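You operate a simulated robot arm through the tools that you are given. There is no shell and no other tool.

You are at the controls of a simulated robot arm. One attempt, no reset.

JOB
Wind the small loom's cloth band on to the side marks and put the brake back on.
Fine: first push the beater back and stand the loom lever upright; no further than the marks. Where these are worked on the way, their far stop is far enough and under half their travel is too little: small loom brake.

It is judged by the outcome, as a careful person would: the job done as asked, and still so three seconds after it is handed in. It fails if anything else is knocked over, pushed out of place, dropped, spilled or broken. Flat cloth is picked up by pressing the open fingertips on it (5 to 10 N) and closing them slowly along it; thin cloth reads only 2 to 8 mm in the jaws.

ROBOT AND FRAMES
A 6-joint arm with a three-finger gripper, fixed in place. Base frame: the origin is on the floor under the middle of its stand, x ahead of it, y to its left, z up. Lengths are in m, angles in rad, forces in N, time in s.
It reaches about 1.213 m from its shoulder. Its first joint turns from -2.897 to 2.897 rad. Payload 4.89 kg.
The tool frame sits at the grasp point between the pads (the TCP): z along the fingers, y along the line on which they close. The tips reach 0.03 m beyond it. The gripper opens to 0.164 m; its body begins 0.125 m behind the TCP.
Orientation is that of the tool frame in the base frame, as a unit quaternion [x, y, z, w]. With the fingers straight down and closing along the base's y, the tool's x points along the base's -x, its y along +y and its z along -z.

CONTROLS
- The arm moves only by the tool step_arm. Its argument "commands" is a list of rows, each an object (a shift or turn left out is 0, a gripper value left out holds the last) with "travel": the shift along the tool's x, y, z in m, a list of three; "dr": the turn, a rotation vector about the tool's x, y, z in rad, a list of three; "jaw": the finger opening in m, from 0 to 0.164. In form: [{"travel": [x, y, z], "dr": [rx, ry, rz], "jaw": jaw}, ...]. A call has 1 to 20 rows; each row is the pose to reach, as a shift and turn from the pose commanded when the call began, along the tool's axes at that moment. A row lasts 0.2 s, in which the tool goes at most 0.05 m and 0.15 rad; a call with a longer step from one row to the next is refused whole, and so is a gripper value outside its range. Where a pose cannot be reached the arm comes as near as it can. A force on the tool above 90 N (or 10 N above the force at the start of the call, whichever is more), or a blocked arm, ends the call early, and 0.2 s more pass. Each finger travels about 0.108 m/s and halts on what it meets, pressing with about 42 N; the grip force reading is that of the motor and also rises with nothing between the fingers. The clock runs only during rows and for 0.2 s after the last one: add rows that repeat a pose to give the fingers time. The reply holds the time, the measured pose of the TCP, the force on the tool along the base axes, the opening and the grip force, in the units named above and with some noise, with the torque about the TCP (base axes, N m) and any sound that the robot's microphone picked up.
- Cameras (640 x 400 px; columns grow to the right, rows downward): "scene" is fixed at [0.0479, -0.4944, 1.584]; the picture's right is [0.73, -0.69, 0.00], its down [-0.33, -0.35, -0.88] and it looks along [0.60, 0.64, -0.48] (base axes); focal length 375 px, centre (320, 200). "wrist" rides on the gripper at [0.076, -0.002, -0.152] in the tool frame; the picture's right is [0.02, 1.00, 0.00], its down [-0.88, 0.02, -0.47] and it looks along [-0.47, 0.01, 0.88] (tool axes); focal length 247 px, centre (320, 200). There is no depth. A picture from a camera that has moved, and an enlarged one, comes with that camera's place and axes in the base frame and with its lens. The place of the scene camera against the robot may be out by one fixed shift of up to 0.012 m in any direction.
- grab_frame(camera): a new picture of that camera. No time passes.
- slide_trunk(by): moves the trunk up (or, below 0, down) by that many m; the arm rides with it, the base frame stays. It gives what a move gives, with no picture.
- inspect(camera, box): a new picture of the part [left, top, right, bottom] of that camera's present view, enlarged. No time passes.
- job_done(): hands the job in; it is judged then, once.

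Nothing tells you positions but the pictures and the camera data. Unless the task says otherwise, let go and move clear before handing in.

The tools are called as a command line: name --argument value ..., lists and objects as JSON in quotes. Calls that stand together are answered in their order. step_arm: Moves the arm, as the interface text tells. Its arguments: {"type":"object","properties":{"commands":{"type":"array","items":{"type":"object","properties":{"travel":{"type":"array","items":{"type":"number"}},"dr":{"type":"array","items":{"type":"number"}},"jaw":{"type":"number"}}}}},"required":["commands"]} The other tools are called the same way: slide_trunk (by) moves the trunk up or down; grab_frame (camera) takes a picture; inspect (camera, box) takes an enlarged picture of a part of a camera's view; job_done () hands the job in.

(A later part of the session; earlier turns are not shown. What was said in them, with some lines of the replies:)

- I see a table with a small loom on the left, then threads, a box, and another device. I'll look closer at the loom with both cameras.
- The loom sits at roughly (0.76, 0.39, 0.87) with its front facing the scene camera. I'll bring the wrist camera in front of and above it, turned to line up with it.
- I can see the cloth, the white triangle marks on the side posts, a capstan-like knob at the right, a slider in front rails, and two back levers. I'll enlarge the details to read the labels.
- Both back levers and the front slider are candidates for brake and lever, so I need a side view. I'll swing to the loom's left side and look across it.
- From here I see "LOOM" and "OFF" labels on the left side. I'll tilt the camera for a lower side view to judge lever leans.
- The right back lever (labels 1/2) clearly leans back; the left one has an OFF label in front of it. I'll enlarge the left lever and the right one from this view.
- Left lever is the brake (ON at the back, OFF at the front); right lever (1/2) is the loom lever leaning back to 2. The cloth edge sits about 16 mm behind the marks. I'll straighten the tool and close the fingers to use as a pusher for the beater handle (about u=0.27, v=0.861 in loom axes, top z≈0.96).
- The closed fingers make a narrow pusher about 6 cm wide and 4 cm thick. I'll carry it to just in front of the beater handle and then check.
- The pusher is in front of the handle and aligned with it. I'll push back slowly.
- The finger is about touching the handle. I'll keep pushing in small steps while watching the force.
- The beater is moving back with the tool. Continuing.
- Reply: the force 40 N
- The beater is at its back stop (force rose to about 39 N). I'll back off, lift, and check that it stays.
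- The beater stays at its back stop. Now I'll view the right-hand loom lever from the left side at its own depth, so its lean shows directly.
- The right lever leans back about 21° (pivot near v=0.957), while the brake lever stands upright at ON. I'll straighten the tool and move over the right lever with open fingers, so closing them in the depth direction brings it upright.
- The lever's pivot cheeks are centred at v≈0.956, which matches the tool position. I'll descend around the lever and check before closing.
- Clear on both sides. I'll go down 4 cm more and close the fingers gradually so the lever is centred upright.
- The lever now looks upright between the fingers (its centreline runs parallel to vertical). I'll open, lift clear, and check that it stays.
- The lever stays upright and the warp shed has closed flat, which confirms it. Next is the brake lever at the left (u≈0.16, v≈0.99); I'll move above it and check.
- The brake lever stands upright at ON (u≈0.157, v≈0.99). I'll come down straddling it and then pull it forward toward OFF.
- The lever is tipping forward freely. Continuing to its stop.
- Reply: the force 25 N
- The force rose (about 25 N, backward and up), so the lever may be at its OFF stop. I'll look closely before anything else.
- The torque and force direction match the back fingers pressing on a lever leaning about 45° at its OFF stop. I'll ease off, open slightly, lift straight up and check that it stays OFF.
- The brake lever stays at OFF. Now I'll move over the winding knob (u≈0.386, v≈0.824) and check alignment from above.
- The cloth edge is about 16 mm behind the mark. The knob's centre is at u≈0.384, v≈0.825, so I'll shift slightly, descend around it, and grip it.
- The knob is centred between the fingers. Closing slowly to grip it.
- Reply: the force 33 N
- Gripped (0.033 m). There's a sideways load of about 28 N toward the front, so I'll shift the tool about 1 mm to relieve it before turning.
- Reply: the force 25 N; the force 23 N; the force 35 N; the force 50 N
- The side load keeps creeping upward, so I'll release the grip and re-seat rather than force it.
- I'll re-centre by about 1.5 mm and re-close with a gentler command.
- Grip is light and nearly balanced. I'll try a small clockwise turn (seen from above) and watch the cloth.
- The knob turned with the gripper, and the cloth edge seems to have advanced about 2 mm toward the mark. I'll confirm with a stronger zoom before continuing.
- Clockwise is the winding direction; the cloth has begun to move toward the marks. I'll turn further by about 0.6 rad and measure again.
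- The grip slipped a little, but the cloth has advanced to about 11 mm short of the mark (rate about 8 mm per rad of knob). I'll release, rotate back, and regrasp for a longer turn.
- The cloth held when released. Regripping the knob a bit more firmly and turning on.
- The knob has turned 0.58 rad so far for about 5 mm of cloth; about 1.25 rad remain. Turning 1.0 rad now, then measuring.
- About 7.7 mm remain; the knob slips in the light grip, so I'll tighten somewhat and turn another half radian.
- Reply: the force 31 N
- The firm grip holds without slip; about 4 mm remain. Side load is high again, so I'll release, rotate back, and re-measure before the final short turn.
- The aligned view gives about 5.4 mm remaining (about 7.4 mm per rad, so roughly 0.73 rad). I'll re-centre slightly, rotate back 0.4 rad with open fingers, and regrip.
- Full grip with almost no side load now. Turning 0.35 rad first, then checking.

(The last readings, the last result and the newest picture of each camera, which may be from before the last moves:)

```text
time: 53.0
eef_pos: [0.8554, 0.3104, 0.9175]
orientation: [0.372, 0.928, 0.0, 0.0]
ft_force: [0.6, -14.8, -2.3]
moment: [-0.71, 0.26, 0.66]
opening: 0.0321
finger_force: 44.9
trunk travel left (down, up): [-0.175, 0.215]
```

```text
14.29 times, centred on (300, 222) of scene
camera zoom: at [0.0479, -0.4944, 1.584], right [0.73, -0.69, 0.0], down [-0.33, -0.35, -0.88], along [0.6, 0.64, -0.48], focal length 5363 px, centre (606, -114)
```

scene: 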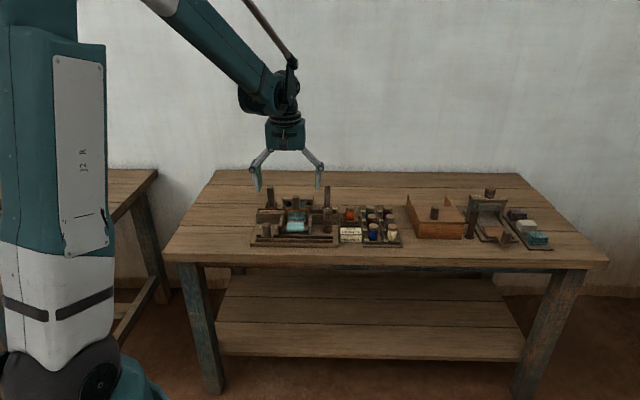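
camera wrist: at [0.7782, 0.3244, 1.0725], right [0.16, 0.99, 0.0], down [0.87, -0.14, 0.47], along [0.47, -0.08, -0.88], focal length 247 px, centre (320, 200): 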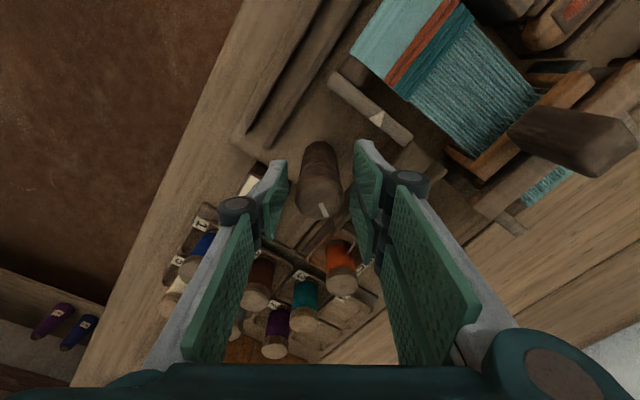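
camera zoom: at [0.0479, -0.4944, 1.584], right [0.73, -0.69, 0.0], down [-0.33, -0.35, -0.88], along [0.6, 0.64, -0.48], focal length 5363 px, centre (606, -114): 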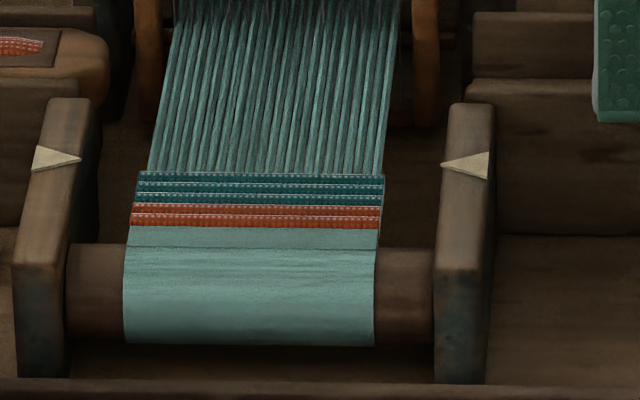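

About 3.9 mm remain. Continuing the turn in smaller steps.

step_arm --commands '[{"dr": [0, 0, 0.06]}, {"dr": [0, 0, 0.12]}, {"dr": [0, 0, 0.18]}, {"dr": [0, 0, 0.24]}, {"dr": [0, 0, 0.3]}, {"dr": [0, 0, 0.36]}]'

inspect --camera "wrist" --box '[210, 0, 410, 125]'

inspect --camera "wrist" --box '[250, 120, 410, 240]'

inspect --camera "scene" --box '[278, 208, 322, 236]'

```text
time: 54.4
eef_pos: [0.854, 0.3136, 0.9183]
orientation: [0.532, 0.847, 0.0, -0.001]
ft_force: [-17.9, 13.1, 3.9]
moment: [0.88, 0.33, 0.11]
opening: 0.032
finger_force: 45.5
trunk travel left (down, up): [-0.175, 0.215]
```

```text
3.20 times, centred on (310, 62) of wrist
camera zoom: at [0.8201, 0.3806, 1.0706], right [0.89, 0.45, 0.0], down [0.4, -0.79, 0.47], along [0.21, -0.42, -0.88], focal length 790 px, centre (352, 640)
```

zoom: 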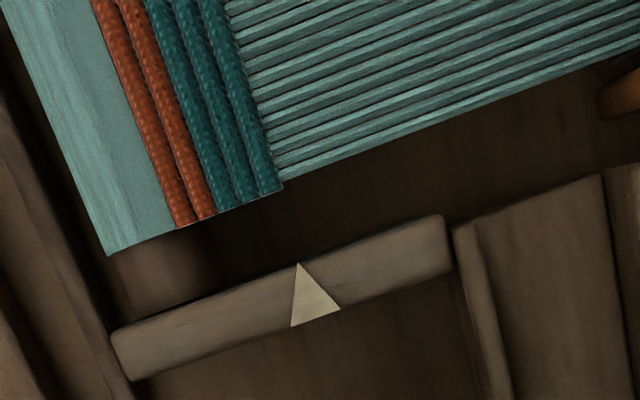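

```text
3.33 times, centred on (330, 180) of wrist
camera zoom: at [0.8201, 0.3806, 1.0706], right [0.89, 0.45, 0.0], down [0.4, -0.79, 0.47], along [0.21, -0.42, -0.88], focal length 823 px, centre (287, 267)
```

zoom: 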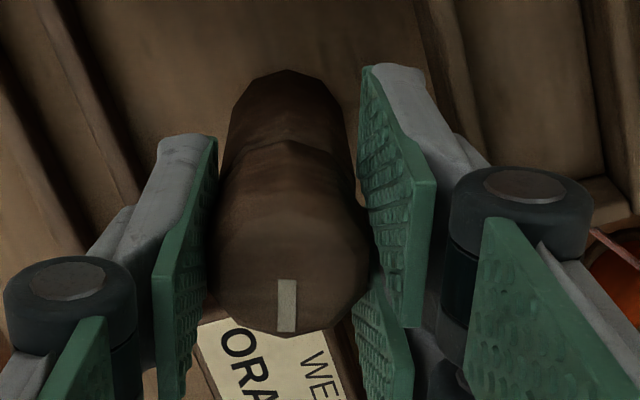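

```text
14.29 times, centred on (300, 222) of scene
camera zoom: at [0.0479, -0.4944, 1.584], right [0.73, -0.69, 0.0], down [-0.33, -0.35, -0.88], along [0.6, 0.64, -0.48], focal length 5363 px, centre (606, -114)
```

zoom: 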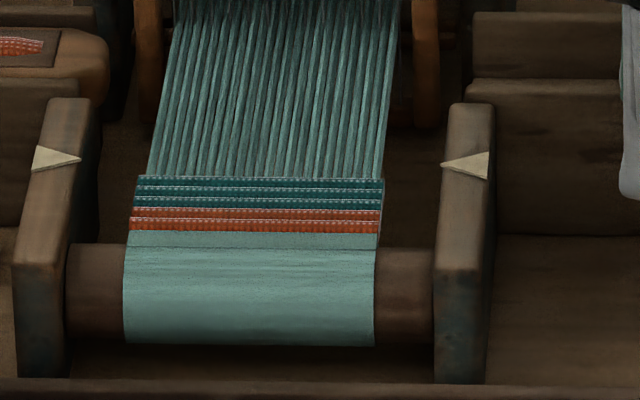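

Roughly 1.9 mm remain. I'll turn 0.18 rad more, then release and measure from the aligned view.

step_arm --commands '[{"dr": [0, 0, 0.06]}, {"dr": [0, 0, 0.12]}, {"dr": [0, 0, 0.18]}, {"dr": [0, 0, 0.18]}, {"dr": [0, 0, 0.18], "jaw": 0.04}, {"dr": [0, 0, 0.18], "jaw": 0.05}]'

step_arm --commands '[{"dr": [0, 0, -0.13]}, {"dr": [0, 0, -0.26]}, {"dr": [0, 0, -0.39]}, {"dr": [0, 0, -0.52]}, {"dr": [0, 0, -0.52]}]'

inspect --camera "wrist" --box '[240, 0, 440, 125]'

inspect --camera "wrist" --box '[250, 120, 410, 240]'

inspect --camera "scene" --box '[278, 208, 322, 236]'

```text
time: 55.8
eef_pos: [0.8556, 0.3097, 0.9166]
orientation: [0.606, 0.795, 0.0, 0.0]
ft_force: [0.1, -0.1, -0.5]
moment: [-0.01, 0.03, 0.0]
opening: 0.0501
finger_force: 0.1
trunk travel left (down, up): [-0.175, 0.215]
```

```text
time: 57.0
eef_pos: [0.8562, 0.3123, 0.9169]
orientation: [0.38, 0.925, 0.0, 0.0]
ft_force: [-0.2, 0.6, 0.5]
moment: [0.0, -0.03, 0.0]
opening: 0.0502
finger_force: 0.0
trunk travel left (down, up): [-0.175, 0.215]
```

```text
3.20 times, centred on (340, 62) of wrist
camera zoom: at [0.8007, 0.3642, 1.0697], right [0.69, 0.73, 0.0], down [0.64, -0.61, 0.47], along [0.34, -0.33, -0.88], focal length 790 px, centre (256, 640)
```

zoom: 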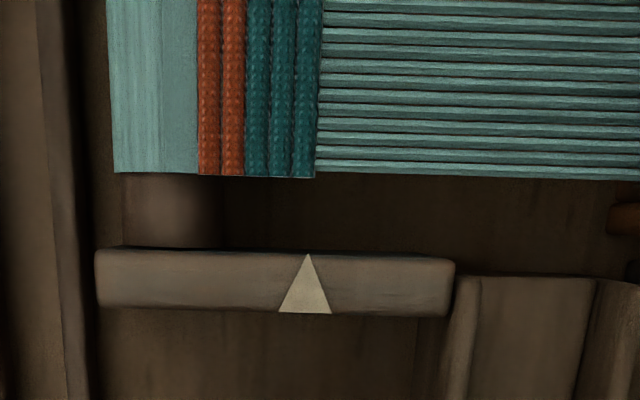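

```text
3.33 times, centred on (330, 180) of wrist
camera zoom: at [0.8007, 0.3642, 1.0697], right [0.69, 0.73, 0.0], down [0.64, -0.61, 0.47], along [0.34, -0.33, -0.88], focal length 823 px, centre (287, 267)
```

zoom: 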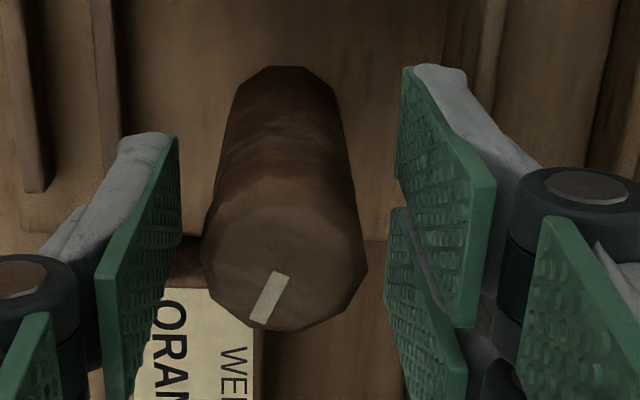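

```text
14.29 times, centred on (300, 222) of scene
camera zoom: at [0.0479, -0.4944, 1.584], right [0.73, -0.69, 0.0], down [-0.33, -0.35, -0.88], along [0.6, 0.64, -0.48], focal length 5363 px, centre (606, -114)
```

zoom: 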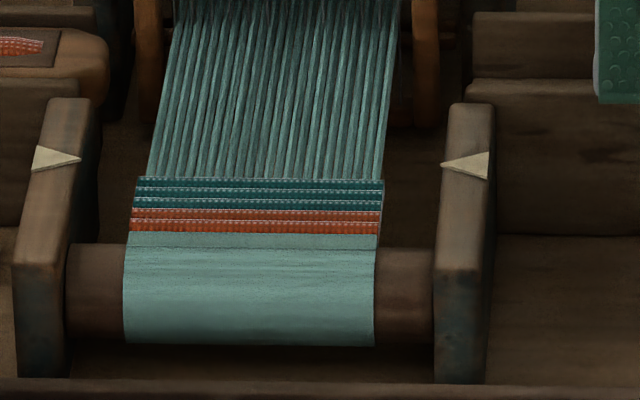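

About 1.4 mm remain. I'll regrip, re-centred, and turn a small final amount, stopping just at the marks.

step_arm --commands '[{"travel": [0, -0.0012, 0]}, {"travel": [0, -0.0012, 0], "jaw": 0.04}, {"travel": [0, -0.0012, 0], "jaw": 0.034}, {"travel": [0, -0.0012, 0], "jaw": 0.03}, {"travel": [0, -0.0012, 0], "jaw": 0.026}, {"travel": [0, -0.0012, 0], "jaw": 0.024}, {"travel": [0, -0.0012, 0], "dr": [0, 0, 0.05]}, {"travel": [0, -0.0012, 0], "dr": [0, 0, 0.1]}, {"travel": [0, -0.0012, 0], "dr": [0, 0, 0.14]}]'

inspect --camera "wrist" --box '[250, 120, 410, 240]'

inspect --camera "wrist" --box '[225, 0, 425, 125]'

inspect --camera "scene" --box '[278, 208, 322, 236]'

```text
time: 59.0
eef_pos: [0.8542, 0.3111, 0.9169]
orientation: [0.445, 0.895, 0.0, 0.0]
ft_force: [10.1, 12.5, 6.9]
moment: [0.19, -0.13, 0.07]
opening: 0.0326
finger_force: 10.8
trunk travel left (down, up): [-0.175, 0.215]
```

```text
3.33 times, centred on (330, 180) of wrist
camera zoom: at [0.8076, 0.3709, 1.0696], right [0.78, 0.62, 0.0], down [0.55, -0.69, 0.47], along [0.29, -0.37, -0.88], focal length 823 px, centre (287, 267)
```

zoom: 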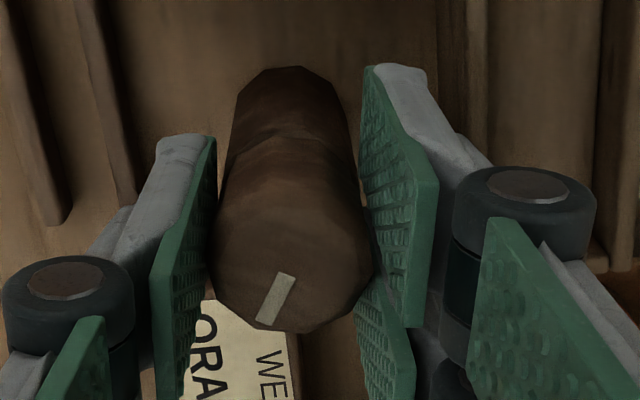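

```text
3.20 times, centred on (325, 62) of wrist
camera zoom: at [0.8076, 0.3709, 1.0696], right [0.78, 0.62, 0.0], down [0.55, -0.69, 0.47], along [0.29, -0.37, -0.88], focal length 790 px, centre (304, 640)
```

zoom: 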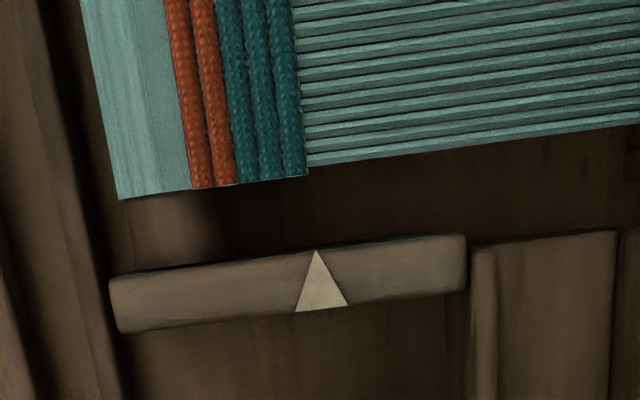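

```text
14.29 times, centred on (300, 222) of scene
camera zoom: at [0.0479, -0.4944, 1.584], right [0.73, -0.69, 0.0], down [-0.33, -0.35, -0.88], along [0.6, 0.64, -0.48], focal length 5363 px, centre (606, -114)
```

zoom: 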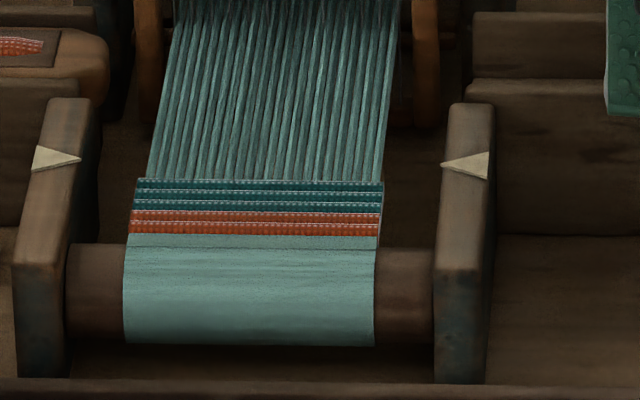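

The edge is now within a millimetre of the marks by my estimates. I'll release and position the camera directly above the mark line to measure without parallax.

step_arm --commands '[{"jaw": 0.05}, {"jaw": 0.075}, {"dr": [0, 0, -0.07], "jaw": 0.078}, {"dr": [0, 0, -0.137]}, {"travel": [0.0016, 0.0119, 0], "dr": [0, 0, -0.137]}, {"travel": [0.0016, 0.0119, 0], "dr": [0, 0, -0.137]}]'

inspect --camera "wrist" --box '[270, 20, 370, 100]'

inspect --camera "wrist" --box '[250, 120, 410, 240]'

inspect --camera "scene" --box '[278, 208, 322, 236]'

```text
time: 60.4
eef_pos: [0.8644, 0.3194, 0.9173]
orientation: [0.382, 0.924, 0.0, 0.0]
ft_force: [-0.1, -0.2, -0.6]
moment: [-0.02, 0.01, -0.03]
opening: 0.0782
finger_force: 0.2
trunk travel left (down, up): [-0.175, 0.215]
```

```text
5.00 times, centred on (320, 60) of wrist
camera zoom: at [0.8083, 0.3714, 1.0701], right [0.69, 0.72, 0.0], down [0.64, -0.61, 0.47], along [0.34, -0.33, -0.88], focal length 1235 px, centre (320, 900)
```

zoom: 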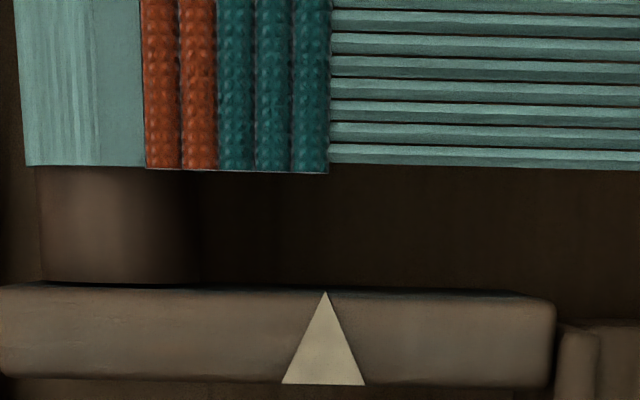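

```text
3.33 times, centred on (330, 180) of wrist
camera zoom: at [0.8083, 0.3714, 1.0701], right [0.69, 0.72, 0.0], down [0.64, -0.61, 0.47], along [0.34, -0.33, -0.88], focal length 823 px, centre (287, 267)
```

zoom: 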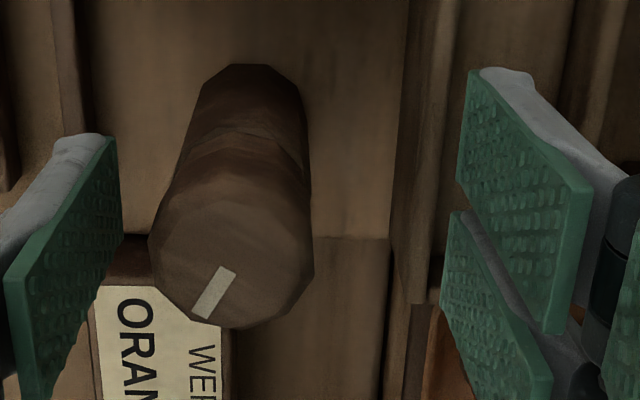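

```text
14.29 times, centred on (300, 222) of scene
camera zoom: at [0.0479, -0.4944, 1.584], right [0.73, -0.69, 0.0], down [-0.33, -0.35, -0.88], along [0.6, 0.64, -0.48], focal length 5363 px, centre (606, -114)
```

zoom: 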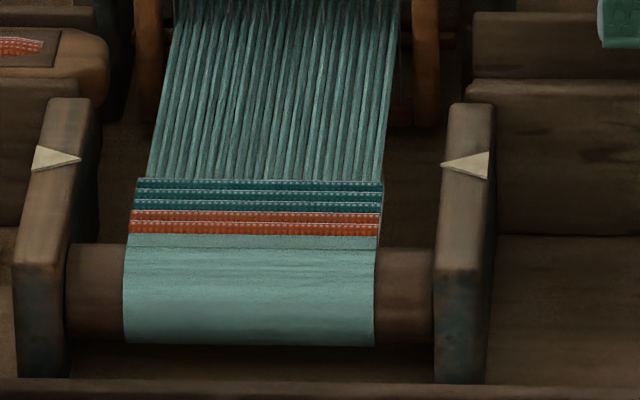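

The cloth edge is now within about 0.4 mm of the mark line without passing it, so winding is done. I'll lift and go back to the brake lever.

step_arm --commands '[{"travel": [0, -0.008, 0]}, {"travel": [0, -0.008, -0.04]}, {"travel": [0, -0.008, -0.08]}, {"travel": [0, -0.008, -0.12]}, {"travel": [0, -0.008, -0.143]}, {"travel": [0.04, 0.011, -0.143]}, {"travel": [0.08, 0.03, -0.143]}, {"travel": [0.12, 0.05, -0.143]}, {"travel": [0.16, 0.07, -0.143]}, {"travel": [0.2, 0.09, -0.143]}, {"travel": [0.2284, 0.1039, -0.143]}, {"travel": [0.2284, 0.1039, -0.143], "jaw": 0.08}]'

inspect --camera "wrist" --box '[230, 60, 430, 185]'

inspect --camera "scene" --box '[240, 140, 380, 240]'

```text
time: 63.0
eef_pos: [0.7742, 0.5569, 1.0585]
orientation: [0.382, 0.924, 0.0, 0.0]
ft_force: [-0.7, 0.2, -0.2]
moment: [-0.12, 0.01, 0.02]
opening: 0.0799
finger_force: 0.0
trunk travel left (down, up): [-0.175, 0.215]
```

```text
3.20 times, centred on (330, 122) of wrist
camera zoom: at [0.7186, 0.6097, 1.2118], right [0.69, 0.72, 0.0], down [0.64, -0.61, 0.47], along [0.34, -0.33, -0.88], focal length 790 px, centre (288, 448)
```

zoom: 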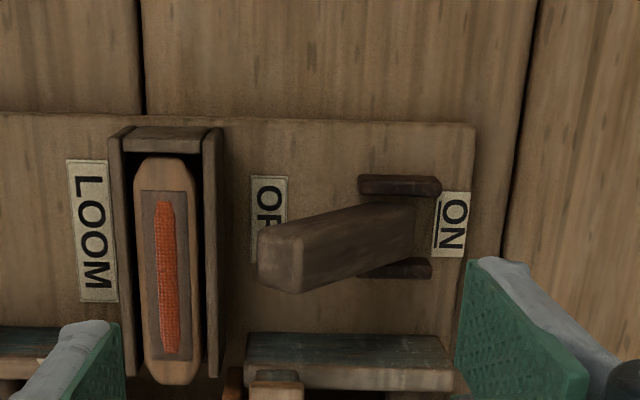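

```text
4.00 times, centred on (310, 190) of scene
camera zoom: at [0.0479, -0.4944, 1.584], right [0.73, -0.69, 0.0], down [-0.33, -0.35, -0.88], along [0.6, 0.64, -0.48], focal length 1502 px, centre (360, 240)
```

zoom: 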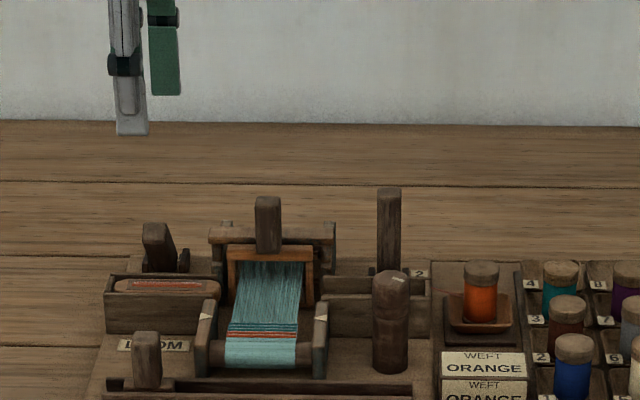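

The brake lever is still at OFF. I'll descend around it the same way I left and push it back with the front finger.

step_arm --commands '[{"travel": [0, 0, 0.035]}, {"travel": [0, 0, 0.07]}, {"travel": [0, 0, 0.105]}, {"travel": [0, 0, 0.125]}, {"travel": [0, 0, 0.138]}]'

grab_frame --camera "wrist"

```text
time: 64.2
eef_pos: [0.7736, 0.5529, 0.9222]
orientation: [0.382, 0.924, 0.0, 0.001]
ft_force: [-0.4, -0.3, 0.8]
moment: [0.0, -0.04, -0.01]
opening: 0.0801
finger_force: 0.1
trunk travel left (down, up): [-0.175, 0.215]
```

```text
taken
camera wrist: at [0.7199, 0.6058, 1.0744], right [0.69, 0.72, 0.0], down [0.64, -0.61, 0.47], along [0.34, -0.33, -0.88], focal length 247 px, centre (320, 200)
```

wrist: 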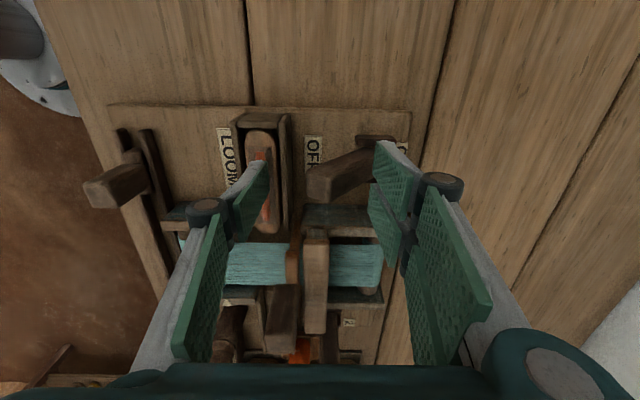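

step_arm --commands '[{"travel": [0, 0.01, 0]}, {"travel": [0, 0.02, 0]}, {"travel": [0, 0.03, 0]}, {"travel": [0, 0.04, 0]}, {"travel": [0, 0.05, 0]}, {"travel": [0, 0.06, 0]}]'

grab_frame --camera "wrist"

```text
time: 65.6
eef_pos: [0.8185, 0.5963, 0.9241]
orientation: [0.382, 0.924, -0.001, 0.0]
ft_force: [-1.1, -0.6, 0.0]
moment: [0.04, -0.03, 0.03]
opening: 0.0801
finger_force: 0.1
trunk travel left (down, up): [-0.175, 0.215]
```

```text
taken
camera wrist: at [0.7626, 0.6493, 1.0768], right [0.69, 0.72, 0.0], down [0.64, -0.61, 0.47], along [0.34, -0.33, -0.88], focal length 247 px, centre (320, 200)
```

wrist: 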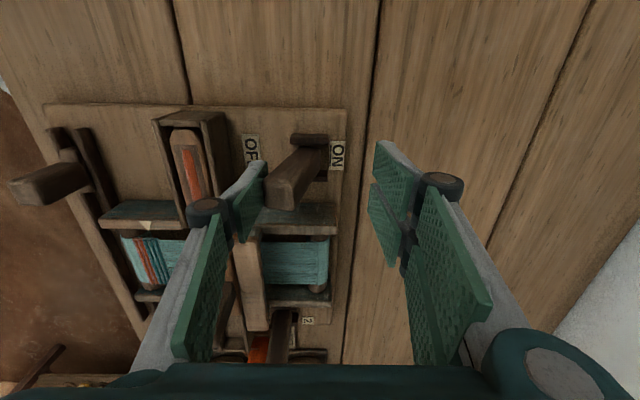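

The lever is coming up. Continuing gently toward the ON stop.

step_arm --commands '[{"travel": [0, 0.006, 0]}, {"travel": [0, 0.012, 0]}, {"travel": [0, 0.018, 0]}]'

grab_frame --camera "wrist"

```text
time: 66.4
eef_pos: [0.8299, 0.6101, 0.9229]
orientation: [0.382, 0.924, -0.001, 0.0]
ft_force: [0.8, -0.1, 0.4]
moment: [0.04, -0.03, 0.04]
opening: 0.08
finger_force: 0.0
trunk travel left (down, up): [-0.175, 0.215]
```

```text
taken
camera wrist: at [0.7751, 0.6621, 1.076], right [0.69, 0.72, 0.0], down [0.64, -0.61, 0.47], along [0.34, -0.33, -0.88], focal length 247 px, centre (320, 200)
```

wrist: 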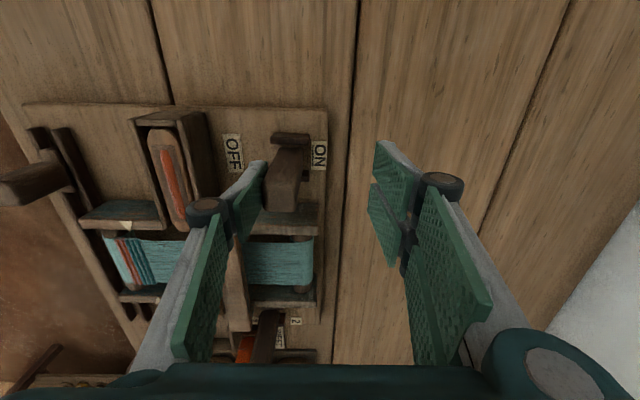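

step_arm --commands '[{"travel": [0, 0.003, 0]}, {"travel": [0, 0.006, 0]}]'

inspect --camera "wrist" --box '[210, 110, 370, 230]'

```text
time: 67.0
eef_pos: [0.8345, 0.6127, 0.9222]
orientation: [0.382, 0.924, -0.001, -0.001]
ft_force: [-18.4, -13.0, -9.6]
moment: [0.01, 0.2, -0.21]
opening: 0.0875
finger_force: 9.2
trunk travel left (down, up): [-0.175, 0.215]
```

```text
3.33 times, centred on (290, 170) of wrist
camera zoom: at [0.7786, 0.6654, 1.0755], right [0.69, 0.72, 0.0], down [0.64, -0.61, 0.47], along [0.34, -0.33, -0.88], focal length 823 px, centre (420, 300)
```

zoom: 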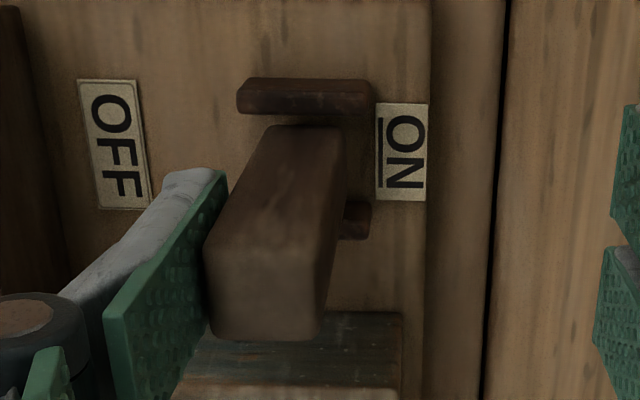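

The lever is against its ON stop (about 22 N). I'll back off, lift clear, and verify everything.

step_arm --commands '[{"travel": [0, -0.008, 0]}, {"travel": [0, -0.018, 0]}, {"travel": [0, -0.018, -0.03]}, {"travel": [0, -0.018, -0.07]}, {"travel": [0, -0.018, -0.11]}, {"travel": [0, -0.018, -0.145]}]'

inspect --camera "wrist" --box '[210, 60, 410, 185]'

inspect --camera "scene" --box '[240, 160, 360, 240]'

inspect --camera "scene" --box '[278, 208, 322, 236]'

```text
time: 68.4
eef_pos: [0.8218, 0.6014, 1.0658]
orientation: [0.381, 0.924, 0.0, 0.001]
ft_force: [0.2, 0.5, -0.6]
moment: [-0.04, 0.1, 0.01]
opening: 0.0798
finger_force: 0.0
trunk travel left (down, up): [-0.175, 0.215]
```

```text
3.20 times, centred on (310, 122) of wrist
camera zoom: at [0.7666, 0.6548, 1.2179], right [0.69, 0.72, 0.0], down [0.64, -0.61, 0.47], along [0.34, -0.33, -0.88], focal length 790 px, centre (352, 448)
```

zoom: 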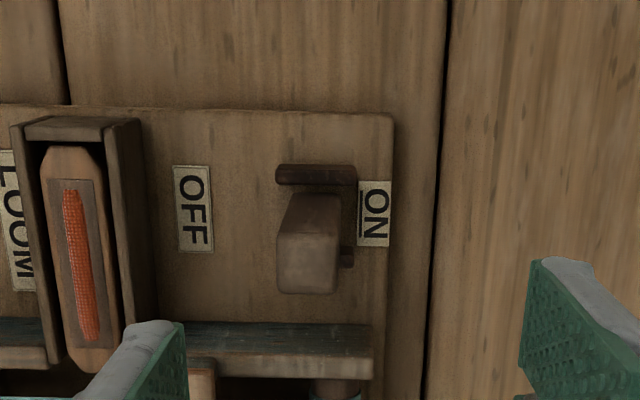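

```text
5.00 times, centred on (300, 200) of scene
camera zoom: at [0.0479, -0.4944, 1.584], right [0.73, -0.69, 0.0], down [-0.33, -0.35, -0.88], along [0.6, 0.64, -0.48], focal length 1877 px, centre (420, 200)
```

zoom: 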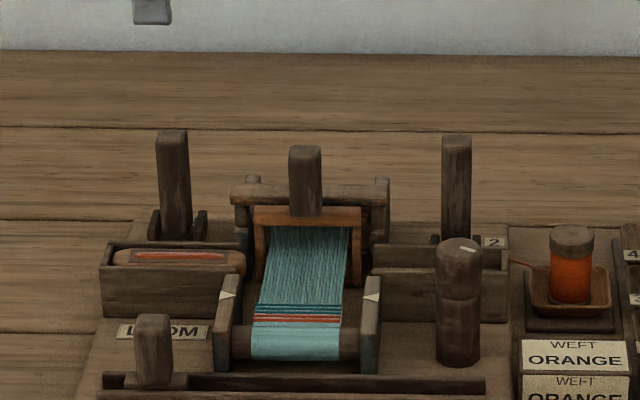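

```text
14.29 times, centred on (300, 222) of scene
camera zoom: at [0.0479, -0.4944, 1.584], right [0.73, -0.69, 0.0], down [-0.33, -0.35, -0.88], along [0.6, 0.64, -0.48], focal length 5363 px, centre (606, -114)
```

zoom: 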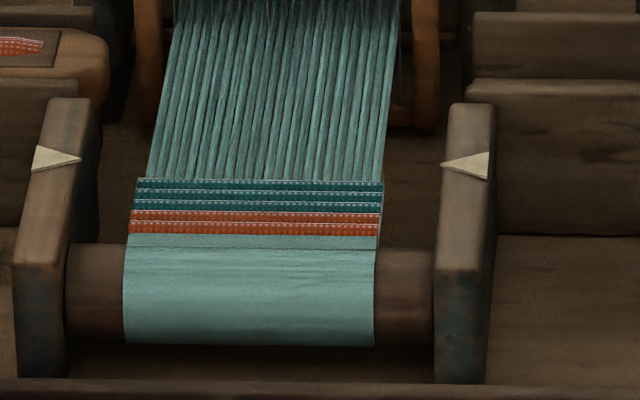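

The brake is back at ON, the cloth edge is at the marks, the beater is back and the loom lever is upright. I'll raise the arm clear, take one last look, then hand in.

step_arm --commands '[{"travel": [0, 0, -0.04]}, {"travel": [0.03, 0, -0.08]}, {"travel": [0.06, 0, -0.12]}, {"travel": [0.08, 0, -0.14]}, {"travel": [0.08, 0, -0.14]}]'

grab_frame --camera "scene"

inspect --camera "scene" --box '[240, 160, 410, 260]'

inspect --camera "scene" --box '[278, 208, 322, 236]'

```text
time: 69.6
eef_pos: [0.7647, 0.6599, 1.2076]
orientation: [0.382, 0.924, 0.0, 0.0]
ft_force: [-0.5, 0.9, -0.6]
moment: [-0.02, -0.11, 0.02]
opening: 0.0801
finger_force: 0.0
trunk travel left (down, up): [-0.175, 0.215]
```

```text
taken
```

scene: 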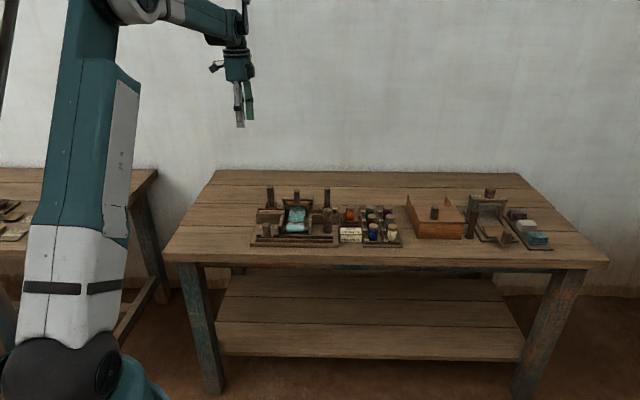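

```text
3.76 times, centred on (325, 210) of scene
camera zoom: at [0.0479, -0.4944, 1.584], right [0.73, -0.69, 0.0], down [-0.33, -0.35, -0.88], along [0.6, 0.64, -0.48], focal length 1413 px, centre (301, 162)
```

zoom: 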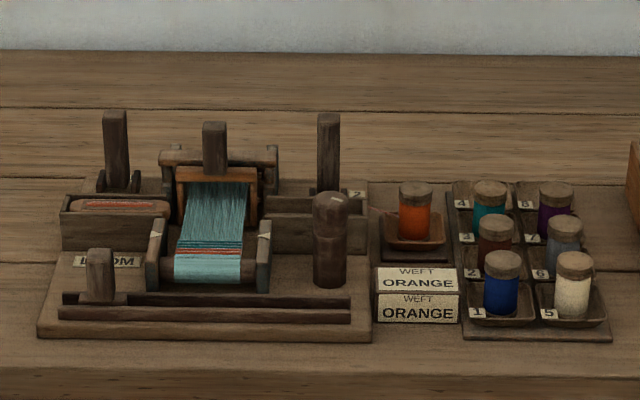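

```text
14.29 times, centred on (300, 222) of scene
camera zoom: at [0.0479, -0.4944, 1.584], right [0.73, -0.69, 0.0], down [-0.33, -0.35, -0.88], along [0.6, 0.64, -0.48], focal length 5363 px, centre (606, -114)
```

zoom: 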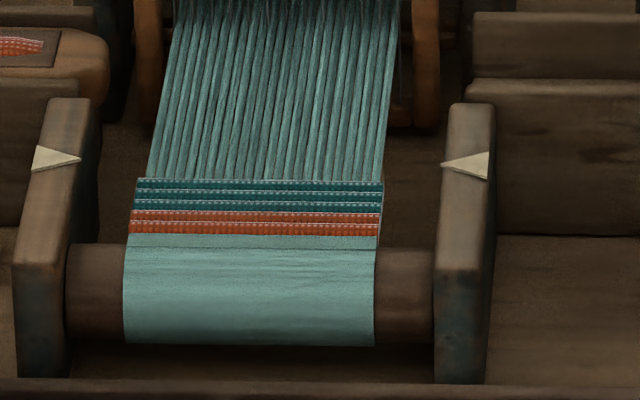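

The arm is clear and nothing else has moved. The cloth edge lies at the side marks, the beater is back, the loom lever is upright and the brake is ON, so I'm handing in.

job_done

```text
The job is handed in.
```

I wound the cloth band on to the side marks, put the brake back on, and handed the job in. I don't have the judge's result.

- **Cloth band:** I took "on to the marks" to mean the edge of the woven cloth. From directly above, that edge is about 0.4 mm short of the marks and not past them. I measured this before setting the brake; in the scene camera it had not moved afterwards.
- **Beater:** I pushed it back to its stop, and it stayed there.
- **Loom lever:** the right-hand lever (marked 1 and 2) was leaning back toward 2. It now stands upright, within about 1°.
- **Brake:** I moved it fully to OFF for the winding, then back to ON until it met its stop.

In the last pictures nothing else on the table had moved, and the arm is well clear of the loom.
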